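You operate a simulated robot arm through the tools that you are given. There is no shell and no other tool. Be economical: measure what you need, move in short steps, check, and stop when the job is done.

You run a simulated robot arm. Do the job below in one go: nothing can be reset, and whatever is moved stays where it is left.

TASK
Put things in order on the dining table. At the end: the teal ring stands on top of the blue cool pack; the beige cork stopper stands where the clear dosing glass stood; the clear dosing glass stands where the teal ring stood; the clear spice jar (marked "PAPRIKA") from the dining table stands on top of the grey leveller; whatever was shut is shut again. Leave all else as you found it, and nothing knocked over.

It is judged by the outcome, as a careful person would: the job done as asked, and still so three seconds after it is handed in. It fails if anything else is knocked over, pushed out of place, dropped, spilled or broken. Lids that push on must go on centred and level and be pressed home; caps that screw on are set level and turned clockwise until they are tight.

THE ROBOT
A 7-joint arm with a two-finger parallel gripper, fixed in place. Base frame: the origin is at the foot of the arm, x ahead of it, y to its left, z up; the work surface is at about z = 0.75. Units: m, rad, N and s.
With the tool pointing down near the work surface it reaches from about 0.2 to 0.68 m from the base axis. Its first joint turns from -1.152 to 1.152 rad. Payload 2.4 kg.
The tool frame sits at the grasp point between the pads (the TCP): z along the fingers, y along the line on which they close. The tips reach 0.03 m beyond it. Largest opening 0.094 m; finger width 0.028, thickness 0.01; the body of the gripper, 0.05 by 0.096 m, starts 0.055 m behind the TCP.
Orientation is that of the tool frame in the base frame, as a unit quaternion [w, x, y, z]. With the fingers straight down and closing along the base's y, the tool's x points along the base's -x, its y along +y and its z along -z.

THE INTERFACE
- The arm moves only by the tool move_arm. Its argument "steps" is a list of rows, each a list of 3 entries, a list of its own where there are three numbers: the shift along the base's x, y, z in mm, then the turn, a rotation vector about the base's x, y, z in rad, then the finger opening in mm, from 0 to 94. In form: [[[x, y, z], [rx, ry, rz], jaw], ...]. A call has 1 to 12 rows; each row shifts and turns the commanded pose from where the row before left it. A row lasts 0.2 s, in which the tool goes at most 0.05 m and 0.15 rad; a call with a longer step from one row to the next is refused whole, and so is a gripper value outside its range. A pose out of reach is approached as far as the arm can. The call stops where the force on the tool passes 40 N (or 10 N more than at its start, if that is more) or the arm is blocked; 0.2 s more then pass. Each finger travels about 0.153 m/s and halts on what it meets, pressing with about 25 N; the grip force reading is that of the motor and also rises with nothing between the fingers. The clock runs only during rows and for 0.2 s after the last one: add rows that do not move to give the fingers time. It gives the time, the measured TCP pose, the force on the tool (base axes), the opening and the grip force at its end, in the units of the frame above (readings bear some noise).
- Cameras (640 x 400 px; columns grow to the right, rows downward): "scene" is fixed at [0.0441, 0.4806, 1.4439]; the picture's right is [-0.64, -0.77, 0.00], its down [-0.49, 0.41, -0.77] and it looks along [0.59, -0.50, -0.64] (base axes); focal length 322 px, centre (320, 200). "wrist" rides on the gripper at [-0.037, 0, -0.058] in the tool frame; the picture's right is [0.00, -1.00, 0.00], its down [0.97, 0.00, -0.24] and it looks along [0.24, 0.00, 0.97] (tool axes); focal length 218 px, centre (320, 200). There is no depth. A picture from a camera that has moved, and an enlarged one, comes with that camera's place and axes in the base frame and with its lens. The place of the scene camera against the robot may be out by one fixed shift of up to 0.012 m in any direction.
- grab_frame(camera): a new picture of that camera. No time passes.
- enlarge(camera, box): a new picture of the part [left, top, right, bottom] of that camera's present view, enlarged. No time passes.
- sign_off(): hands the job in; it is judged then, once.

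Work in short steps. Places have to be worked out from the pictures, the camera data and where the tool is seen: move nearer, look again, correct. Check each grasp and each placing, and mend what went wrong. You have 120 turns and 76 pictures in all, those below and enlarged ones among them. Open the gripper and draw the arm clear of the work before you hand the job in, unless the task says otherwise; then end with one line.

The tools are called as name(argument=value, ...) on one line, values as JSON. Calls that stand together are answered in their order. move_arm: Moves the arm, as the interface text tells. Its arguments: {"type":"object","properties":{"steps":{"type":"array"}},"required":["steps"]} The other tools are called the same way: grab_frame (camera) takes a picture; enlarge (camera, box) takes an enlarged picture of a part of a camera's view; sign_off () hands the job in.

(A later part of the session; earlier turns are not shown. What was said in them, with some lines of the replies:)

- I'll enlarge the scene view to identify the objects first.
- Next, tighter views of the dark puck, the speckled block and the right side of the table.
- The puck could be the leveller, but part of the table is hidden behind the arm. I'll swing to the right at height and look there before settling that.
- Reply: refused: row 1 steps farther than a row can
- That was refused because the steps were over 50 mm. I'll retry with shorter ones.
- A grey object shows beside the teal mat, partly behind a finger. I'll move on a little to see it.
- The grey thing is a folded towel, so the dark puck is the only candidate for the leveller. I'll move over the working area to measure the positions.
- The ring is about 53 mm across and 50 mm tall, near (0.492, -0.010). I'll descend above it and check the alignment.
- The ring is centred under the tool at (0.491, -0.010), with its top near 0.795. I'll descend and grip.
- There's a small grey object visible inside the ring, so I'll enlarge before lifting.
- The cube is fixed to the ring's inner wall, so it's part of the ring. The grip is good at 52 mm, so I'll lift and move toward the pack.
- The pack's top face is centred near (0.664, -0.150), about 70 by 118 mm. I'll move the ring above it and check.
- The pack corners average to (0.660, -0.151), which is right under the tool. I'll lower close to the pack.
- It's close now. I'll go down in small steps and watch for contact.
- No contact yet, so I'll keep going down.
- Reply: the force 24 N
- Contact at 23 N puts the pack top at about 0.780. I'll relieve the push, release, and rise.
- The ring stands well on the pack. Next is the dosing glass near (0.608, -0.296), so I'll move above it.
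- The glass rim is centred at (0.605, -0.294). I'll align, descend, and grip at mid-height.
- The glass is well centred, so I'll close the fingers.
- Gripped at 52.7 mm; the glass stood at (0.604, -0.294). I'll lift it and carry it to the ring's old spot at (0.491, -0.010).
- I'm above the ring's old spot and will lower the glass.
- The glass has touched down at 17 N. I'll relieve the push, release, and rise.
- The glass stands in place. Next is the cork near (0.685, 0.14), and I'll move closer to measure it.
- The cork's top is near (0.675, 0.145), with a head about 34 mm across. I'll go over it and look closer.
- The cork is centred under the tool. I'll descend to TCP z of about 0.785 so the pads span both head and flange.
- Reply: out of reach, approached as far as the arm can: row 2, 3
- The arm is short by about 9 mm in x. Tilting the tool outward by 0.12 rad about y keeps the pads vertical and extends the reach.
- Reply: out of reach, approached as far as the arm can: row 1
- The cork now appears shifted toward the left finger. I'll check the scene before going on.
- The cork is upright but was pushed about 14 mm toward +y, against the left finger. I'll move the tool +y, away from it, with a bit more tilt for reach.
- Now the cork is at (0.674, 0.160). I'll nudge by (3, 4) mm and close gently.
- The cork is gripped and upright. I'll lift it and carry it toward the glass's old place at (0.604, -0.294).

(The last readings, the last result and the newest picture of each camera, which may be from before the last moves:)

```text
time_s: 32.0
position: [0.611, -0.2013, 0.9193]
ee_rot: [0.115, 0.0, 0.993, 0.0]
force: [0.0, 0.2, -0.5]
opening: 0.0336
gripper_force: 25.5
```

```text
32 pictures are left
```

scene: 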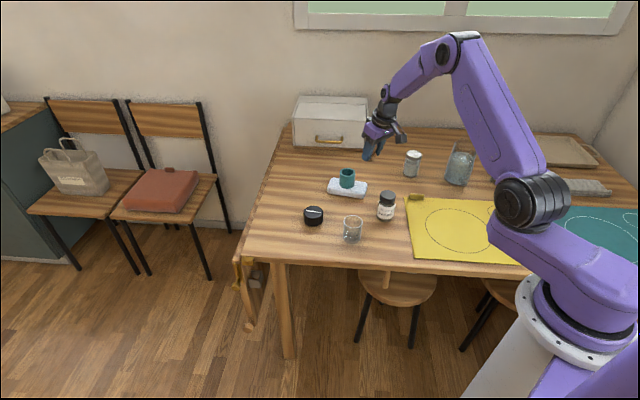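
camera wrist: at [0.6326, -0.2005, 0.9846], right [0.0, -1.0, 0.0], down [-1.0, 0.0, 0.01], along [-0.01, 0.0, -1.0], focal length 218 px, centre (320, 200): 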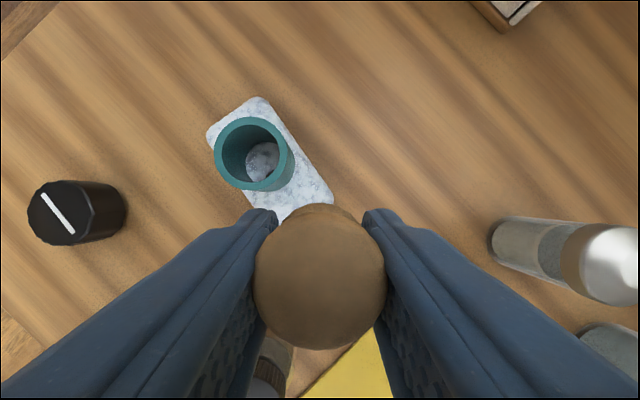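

I'll continue to (0.604, -0.294) and lower most of the way.

move_arm(steps=[[[-3, -46, 0], [0, 0, 0], 25], [[-3.5, -46.5, 0], [0, 0, 0], 25], [[0, 0, -45], [0, 0, 0], 25], [[0, 0, -45], [0, 0, 0], 25], [[0, 0, -25], [0, 0, 0], 25], [[0, 0, -10], [0, 0, 0], 25], [[0, 0, -3], [0, 0, 0], 25], [[0, 0, 0], [0, 0, 0], 25]])

enlarge(camera="scene", box=[345, 130, 435, 200])

```text
time_s: 33.8
position: [0.6056, -0.2932, 0.7906]
ee_rot: [0.115, 0.0, 0.993, 0.0]
force: [-0.2, 0.1, -0.3]
opening: 0.0335
gripper_force: 25.2
```

```text
5.71 times, centred on (390, 165) of scene
camera zoom: at [0.0441, 0.4806, 1.4439], right [-0.64, -0.77, 0.0], down [-0.49, 0.41, -0.77], along [0.59, -0.5, -0.64], focal length 1843 px, centre (-80, 400)
```

zoom: 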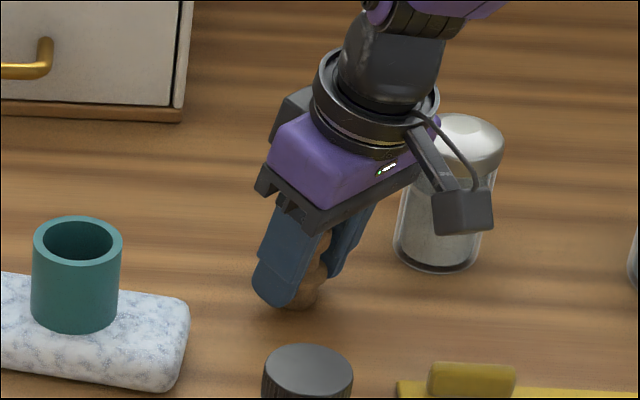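

move_arm(steps=[[[-1, 0, -2], [0, 0, 0], 25], [[0, 0, -1], [0, 0, 0], 25]])

```text
time_s: 34.4
position: [0.6054, -0.2916, 0.7895]
ee_rot: [0.115, 0.0, 0.993, 0.0]
force: [-4.4, 1.4, 9.4]
opening: 0.0335
gripper_force: 24.9
```

Touched down. I'll release and rise.

move_arm(steps=[[[0, 0, 0.5], [0, 0, 0], 40], [[0, 0, 0], [0, 0, 0], 55], [[0, 0, 0], [0, 0, 0], 65], [[0, 0, 35], [0, 0, 0], 65], [[0, 0, 45], [0, 0, 0], 65], [[0, 0, 45], [0, 0.12, 0], 65], [[0, 0, 0], [0, 0.11, 0], 65], [[0, 0, 0], [0, 0, 0], 65]])

grab_frame(camera="wrist")

enlarge(camera="scene", box=[345, 130, 435, 230])

```text
time_s: 36.2
position: [0.6042, -0.2937, 0.9135]
ee_rot: [-0.001, 0.001, 1.0, -0.001]
force: [0.5, 0.0, -0.3]
opening: 0.0649
gripper_force: 0.2
```

```text
30 pictures are left
camera wrist: at [0.6406, -0.2936, 0.9726], right [0.0, -1.0, 0.0], down [-0.97, 0.0, 0.24], along [-0.24, 0.0, -0.97], focal length 218 px, centre (320, 200)
```

wrist: 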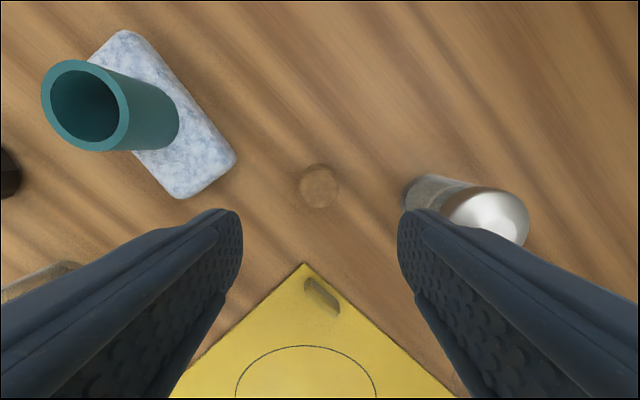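

```text
4.00 times, centred on (390, 180) of scene
camera zoom: at [0.0441, 0.4806, 1.4439], right [-0.64, -0.77, 0.0], down [-0.49, 0.41, -0.77], along [0.59, -0.5, -0.64], focal length 1290 px, centre (40, 280)
```

zoom: 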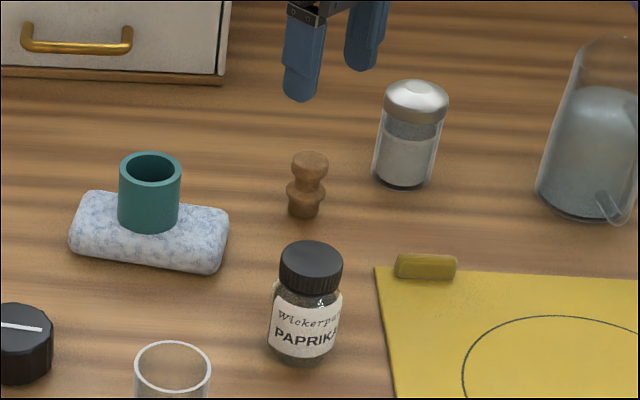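

The cork stands upright within about 6 mm of where the glass stood. Next is the paprika jar near (0.491, -0.160).

move_arm(steps=[[[-28, 33, 7], [0, 0, 0], 94], [[-28, 33, 0], [0, 0, 0], 94], [[-28, 34, 0], [0, 0, 0], 94], [[-29, 34, 0], [0, 0, 0], 94], [[0, 0, 0], [0, 0, 0], 94]])

grab_frame(camera="wrist")

```text
time_s: 37.4
position: [0.4916, -0.1602, 0.9203]
ee_rot: [0.0, 0.001, 1.0, 0.0]
force: [0.1, 0.1, 0.8]
opening: 0.094
gripper_force: 0.1
```

```text
28 pictures are left
camera wrist: at [0.528, -0.1606, 0.9793], right [0.0, -1.0, 0.0], down [-0.97, 0.0, 0.24], along [-0.24, 0.0, -0.97], focal length 218 px, centre (320, 200)
```

wrist: 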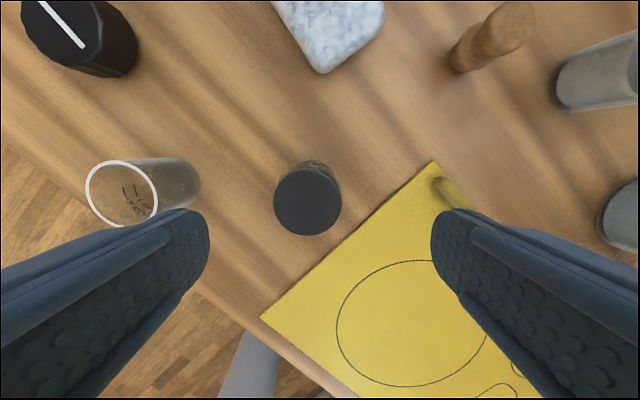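

The jar is centred at (0.492, -0.153). I'll shift and descend to TCP z 0.80, checking before I close.

move_arm(steps=[[[0, 7.5, 0], [0, 0, 0], 94], [[0, 0, -45], [0, 0, 0], 94], [[0, 0, -45], [0, 0, 0], 94], [[0, 0, -30], [0, 0, 0], 94], [[0, 0, 0], [0, 0, 0], 94]])

grab_frame(camera="wrist")

enlarge(camera="scene", box=[345, 150, 435, 230])

```text
time_s: 38.6
position: [0.4923, -0.1513, 0.8003]
ee_rot: [0.0, 0.001, 1.0, 0.0]
force: [-0.6, 0.3, -0.2]
opening: 0.0942
gripper_force: 0.0
```

```text
27 pictures are left
camera wrist: at [0.5283, -0.1511, 0.8601], right [0.0, -1.0, 0.0], down [-0.97, 0.0, 0.24], along [-0.24, 0.0, -0.97], focal length 218 px, centre (320, 200)
```

wrist: 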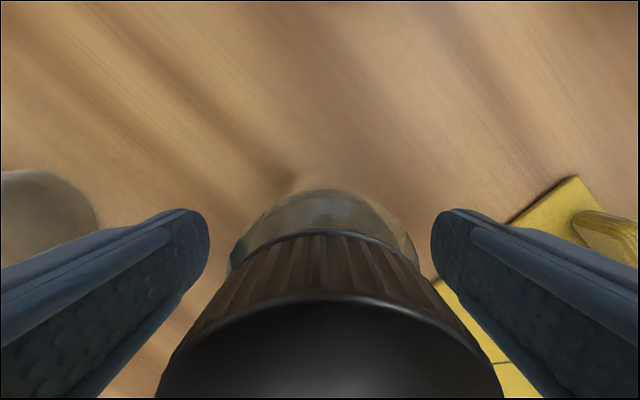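

```text
5.00 times, centred on (390, 190) of scene
camera zoom: at [0.0441, 0.4806, 1.4439], right [-0.64, -0.77, 0.0], down [-0.49, 0.41, -0.77], along [0.59, -0.5, -0.64], focal length 1612 px, centre (-30, 250)
```

zoom: 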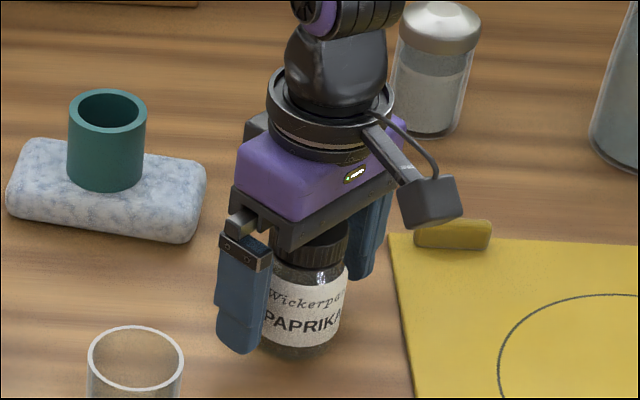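

Well centred with no contact, so I'll close.

move_arm(steps=[[[0, -1, 0], [0, 0, 0], 75], [[0, 0, 0], [0, 0, 0], 60], [[0, 0, 0], [0, 0, 0], 42], [[0, 0, 0], [0, 0, 0], 42]])

grab_frame(camera="wrist")

```text
time_s: 39.6
position: [0.4913, -0.1524, 0.8009]
ee_rot: [0.0, 0.0, 1.0, 0.0]
force: [-1.1, 0.3, 0.6]
opening: 0.0531
gripper_force: 25.3
```

```text
25 pictures are left
camera wrist: at [0.5281, -0.1522, 0.8598], right [0.0, -1.0, 0.0], down [-0.97, 0.0, 0.24], along [-0.24, 0.0, -0.97], focal length 218 px, centre (320, 200)
```

wrist: 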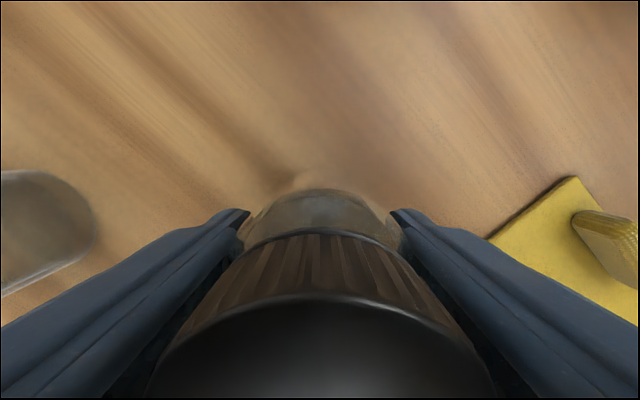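

Gripped at 53 mm and centred. I'll lift it and approach the puck near (0.618, 0.032).

move_arm(steps=[[[0, 0, 40], [0, 0, 0], 42], [[0, 0, 45], [0, 0, 0], 42], [[0, 0, 45], [0, 0, 0], 42], [[16, 38, 0], [0, 0, 0], 42], [[16, 38, 0], [0, 0, 0], 42], [[16, 38, 0], [0, 0, 0], 42], [[16, 38, 0], [0, 0, 0], 42], [[0, 0, 0], [0, 0, 0], 42]])

grab_frame(camera="wrist")

grab_frame(camera="scene")

```text
time_s: 41.4
position: [0.5557, -0.0004, 0.9312]
ee_rot: [0.0, 0.001, 1.0, 0.0]
force: [-0.2, 0.5, -4.1]
opening: 0.0529
gripper_force: 24.9
```

```text
24 pictures are left
camera wrist: at [0.5928, -0.0006, 0.9895], right [0.0, -1.0, 0.0], down [-0.97, 0.0, 0.24], along [-0.24, 0.0, -0.97], focal length 218 px, centre (320, 200)
```

wrist: 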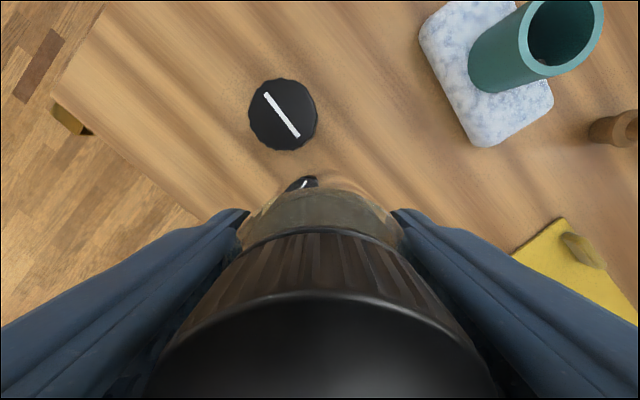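

```text
23 pictures are left
```

scene: 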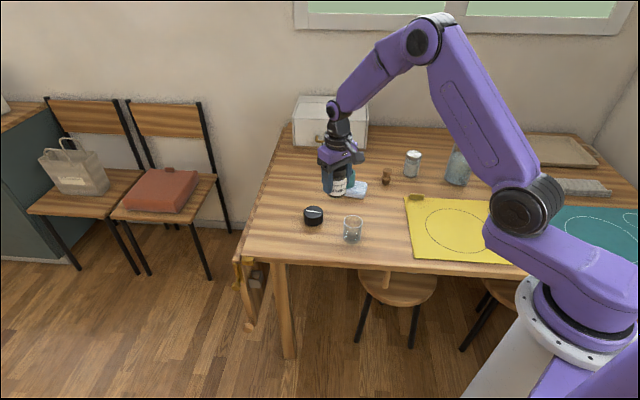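

The puck's centre averages (0.620, 0.032), with its top near 0.787. I'll move above it and lower to just short of it.

move_arm(steps=[[[32, 16, 0], [0, 0, 0], 42], [[32, 16, 0], [0, 0, 0], 42], [[0, 0, -40], [0, 0, 0], 42], [[0, 0, -35], [0, 0, 0], 42], [[0, 0, 0], [0, 0, 0], 42]])

enlarge(camera="scene", box=[270, 170, 360, 240])

grab_frame(camera="wrist")

```text
time_s: 42.6
position: [0.6202, 0.031, 0.8539]
ee_rot: [0.0, 0.0, 1.0, 0.0]
force: [0.2, 0.9, -3.1]
opening: 0.0527
gripper_force: 25.4
```

```text
5.71 times, centred on (315, 205) of scene
camera zoom: at [0.0442, 0.4806, 1.4439], right [-0.64, -0.77, 0.0], down [-0.49, 0.41, -0.77], along [0.59, -0.5, -0.64], focal length 1843 px, centre (349, 171)
```

zoom: 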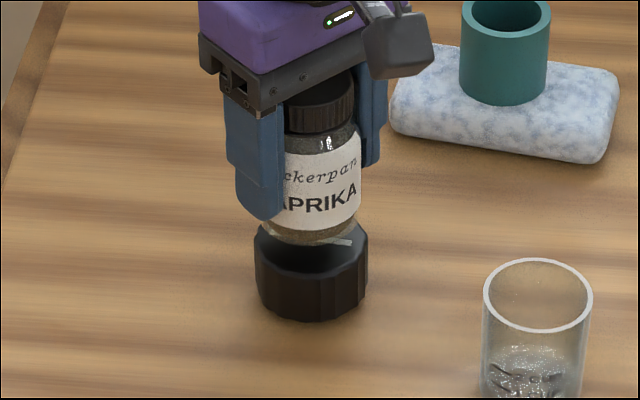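

```text
21 pictures are left
camera wrist: at [0.6562, 0.0313, 0.9137], right [0.0, -1.0, 0.0], down [-0.97, 0.0, 0.24], along [-0.24, 0.0, -0.97], focal length 218 px, centre (320, 200)
```

wrist: 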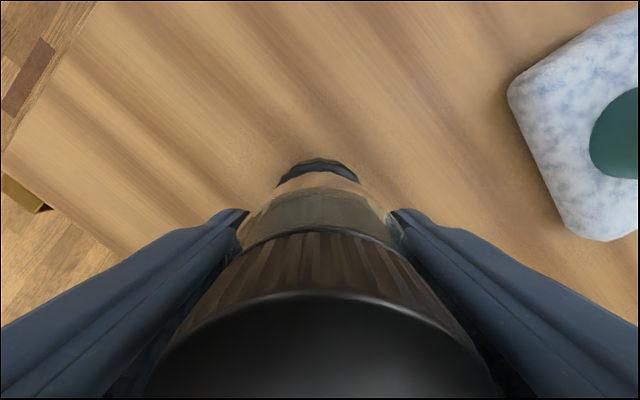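

Jar and puck line up at (0.620, 0.031). I'll lower in small steps to contact.

move_arm(steps=[[[0, 0, -5], [0, 0, 0], 42], [[0, 0, -4], [0, 0, 0], 42], [[0, 0, -2], [0, 0, 0], 42]])

```text
time_s: 43.4
position: [0.6195, 0.0318, 0.8438]
ee_rot: [0.001, 0.0, 1.0, 0.0]
force: [0.0, -0.6, -3.2]
opening: 0.053
gripper_force: 25.4
```

move_arm(steps=[[[0, 0, -2], [0, 0, 0], 42], [[0, 0, -2], [0, 0, 0], 42]])

```text
time_s: 44.0
position: [0.6199, 0.0312, 0.8416]
ee_rot: [0.0, 0.001, 1.0, -0.001]
force: [-2.8, 0.0, 0.9]
opening: 0.053
gripper_force: 24.4
```

Contact is beginning, since the jar's weight is now carried by the puck. One more mm and a look.

move_arm(steps=[[[0, 0, -1], [0, 0, 0], 42], [[0, 0, 0], [0, 0, 0], 42]])

enlarge(camera="scene", box=[270, 170, 360, 240])

```text
time_s: 44.6
position: [0.6201, 0.0325, 0.8421]
ee_rot: [0.001, 0.0, 1.0, 0.0]
force: [-4.1, -0.7, 14.3]
opening: 0.0531
gripper_force: 24.9
```

```text
5.71 times, centred on (315, 205) of scene
camera zoom: at [0.0437, 0.4806, 1.4439], right [-0.64, -0.77, 0.0], down [-0.49, 0.41, -0.77], along [0.59, -0.5, -0.64], focal length 1843 px, centre (349, 171)
```

zoom: 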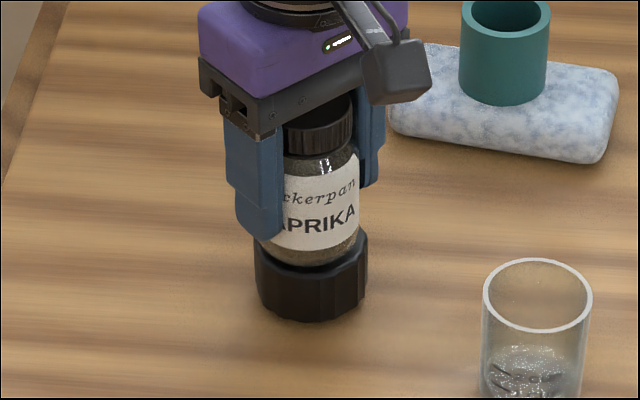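

The jar is seated and centred. I'll relieve 1 mm, open slowly, and rise.

move_arm(steps=[[[0, 0, 1], [0, 0, 0], 50], [[0, 0, 0], [0, 0, 0], 60], [[0, 0, 0], [0, 0, 0], 80], [[0, 0, 0], [0, 0, 0], 80], [[0, 0, 35], [0, 0, 0], 80], [[0, 0, 45], [0, 0, 0], 80], [[0, 0, 40], [0, 0, 0], 80], [[-45, 0, 15], [0, 0, 0], 80], [[-45, 0, 15], [0, 0, 0], 80], [[0, 0, 0], [0, 0, 0], 80]])

grab_frame(camera="wrist")

grab_frame(camera="scene")

enlarge(camera="scene", box=[270, 140, 420, 250])

```text
time_s: 46.8
position: [0.5296, 0.0327, 0.9914]
ee_rot: [0.0, 0.0, 1.0, 0.001]
force: [-0.2, -0.1, -0.2]
opening: 0.0799
gripper_force: 0.0
```

```text
19 pictures are left
camera wrist: at [0.5664, 0.0323, 1.0489], right [0.0, -1.0, 0.0], down [-0.97, 0.0, 0.24], along [-0.24, 0.0, -0.97], focal length 218 px, centre (320, 200)
```

wrist: 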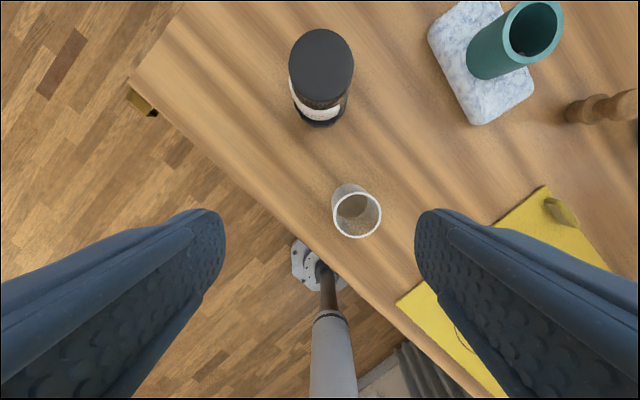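

```text
18 pictures are left
```

scene: 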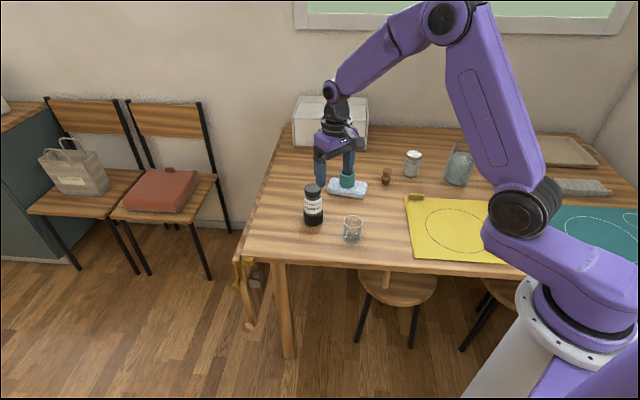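

```text
3.64 times, centred on (345, 195) of scene
camera zoom: at [0.0441, 0.4806, 1.4439], right [-0.64, -0.77, 0.0], down [-0.49, 0.41, -0.77], along [0.59, -0.5, -0.64], focal length 1173 px, centre (229, 218)
```

zoom: 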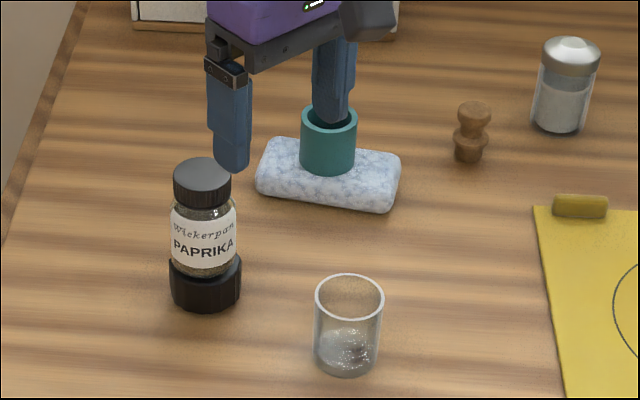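

All four objects stand as asked, nothing was opened, and nothing else has moved. I'll draw the arm back near its starting pose.

move_arm(steps=[[[-30, -35, 5], [0, 0, 0], 80], [[-30, -35, 5], [0, 0, 0], 80], [[-30, -35, 5], [0, 0, 0], 90], [[-30, -35, 5], [0, 0, 0], 90], [[-30, -35, 5], [0, 0, 0], 90], [[0, -40, 0], [0, 0, 0], 90], [[0, -30, 0], [0, 0, 0], 90], [[0, 0, 0], [0, 0, 0], 90]])

grab_frame(camera="scene")

```text
time_s: 48.6
position: [0.3803, -0.2142, 1.016]
ee_rot: [0.0, 0.0, 1.0, 0.0]
force: [-0.2, -0.5, 0.1]
opening: 0.0898
gripper_force: 0.0
```

```text
16 pictures are left
```

scene: 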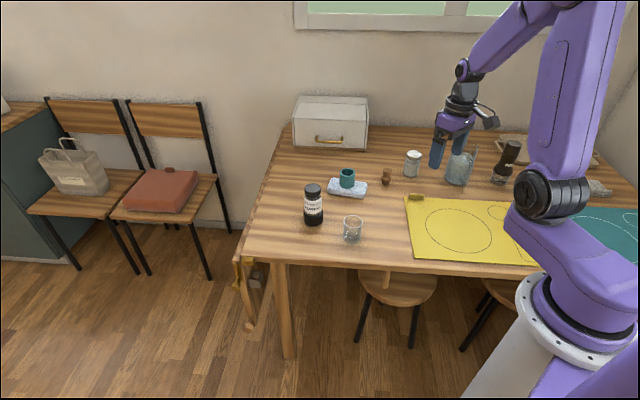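

The arm is clear, the gripper is open, and everything is standing, so I'm handing the job in.

sign_off()

```text
The job is handed in.
```

I handed the job in with the ring on the cool pack, the cork where the glass stood (about 6 mm off), the glass where the ring stood, and the paprika jar on the dark round puck, which I took to be the grey leveller because nothing else in view fitted; nothing shut was opened.
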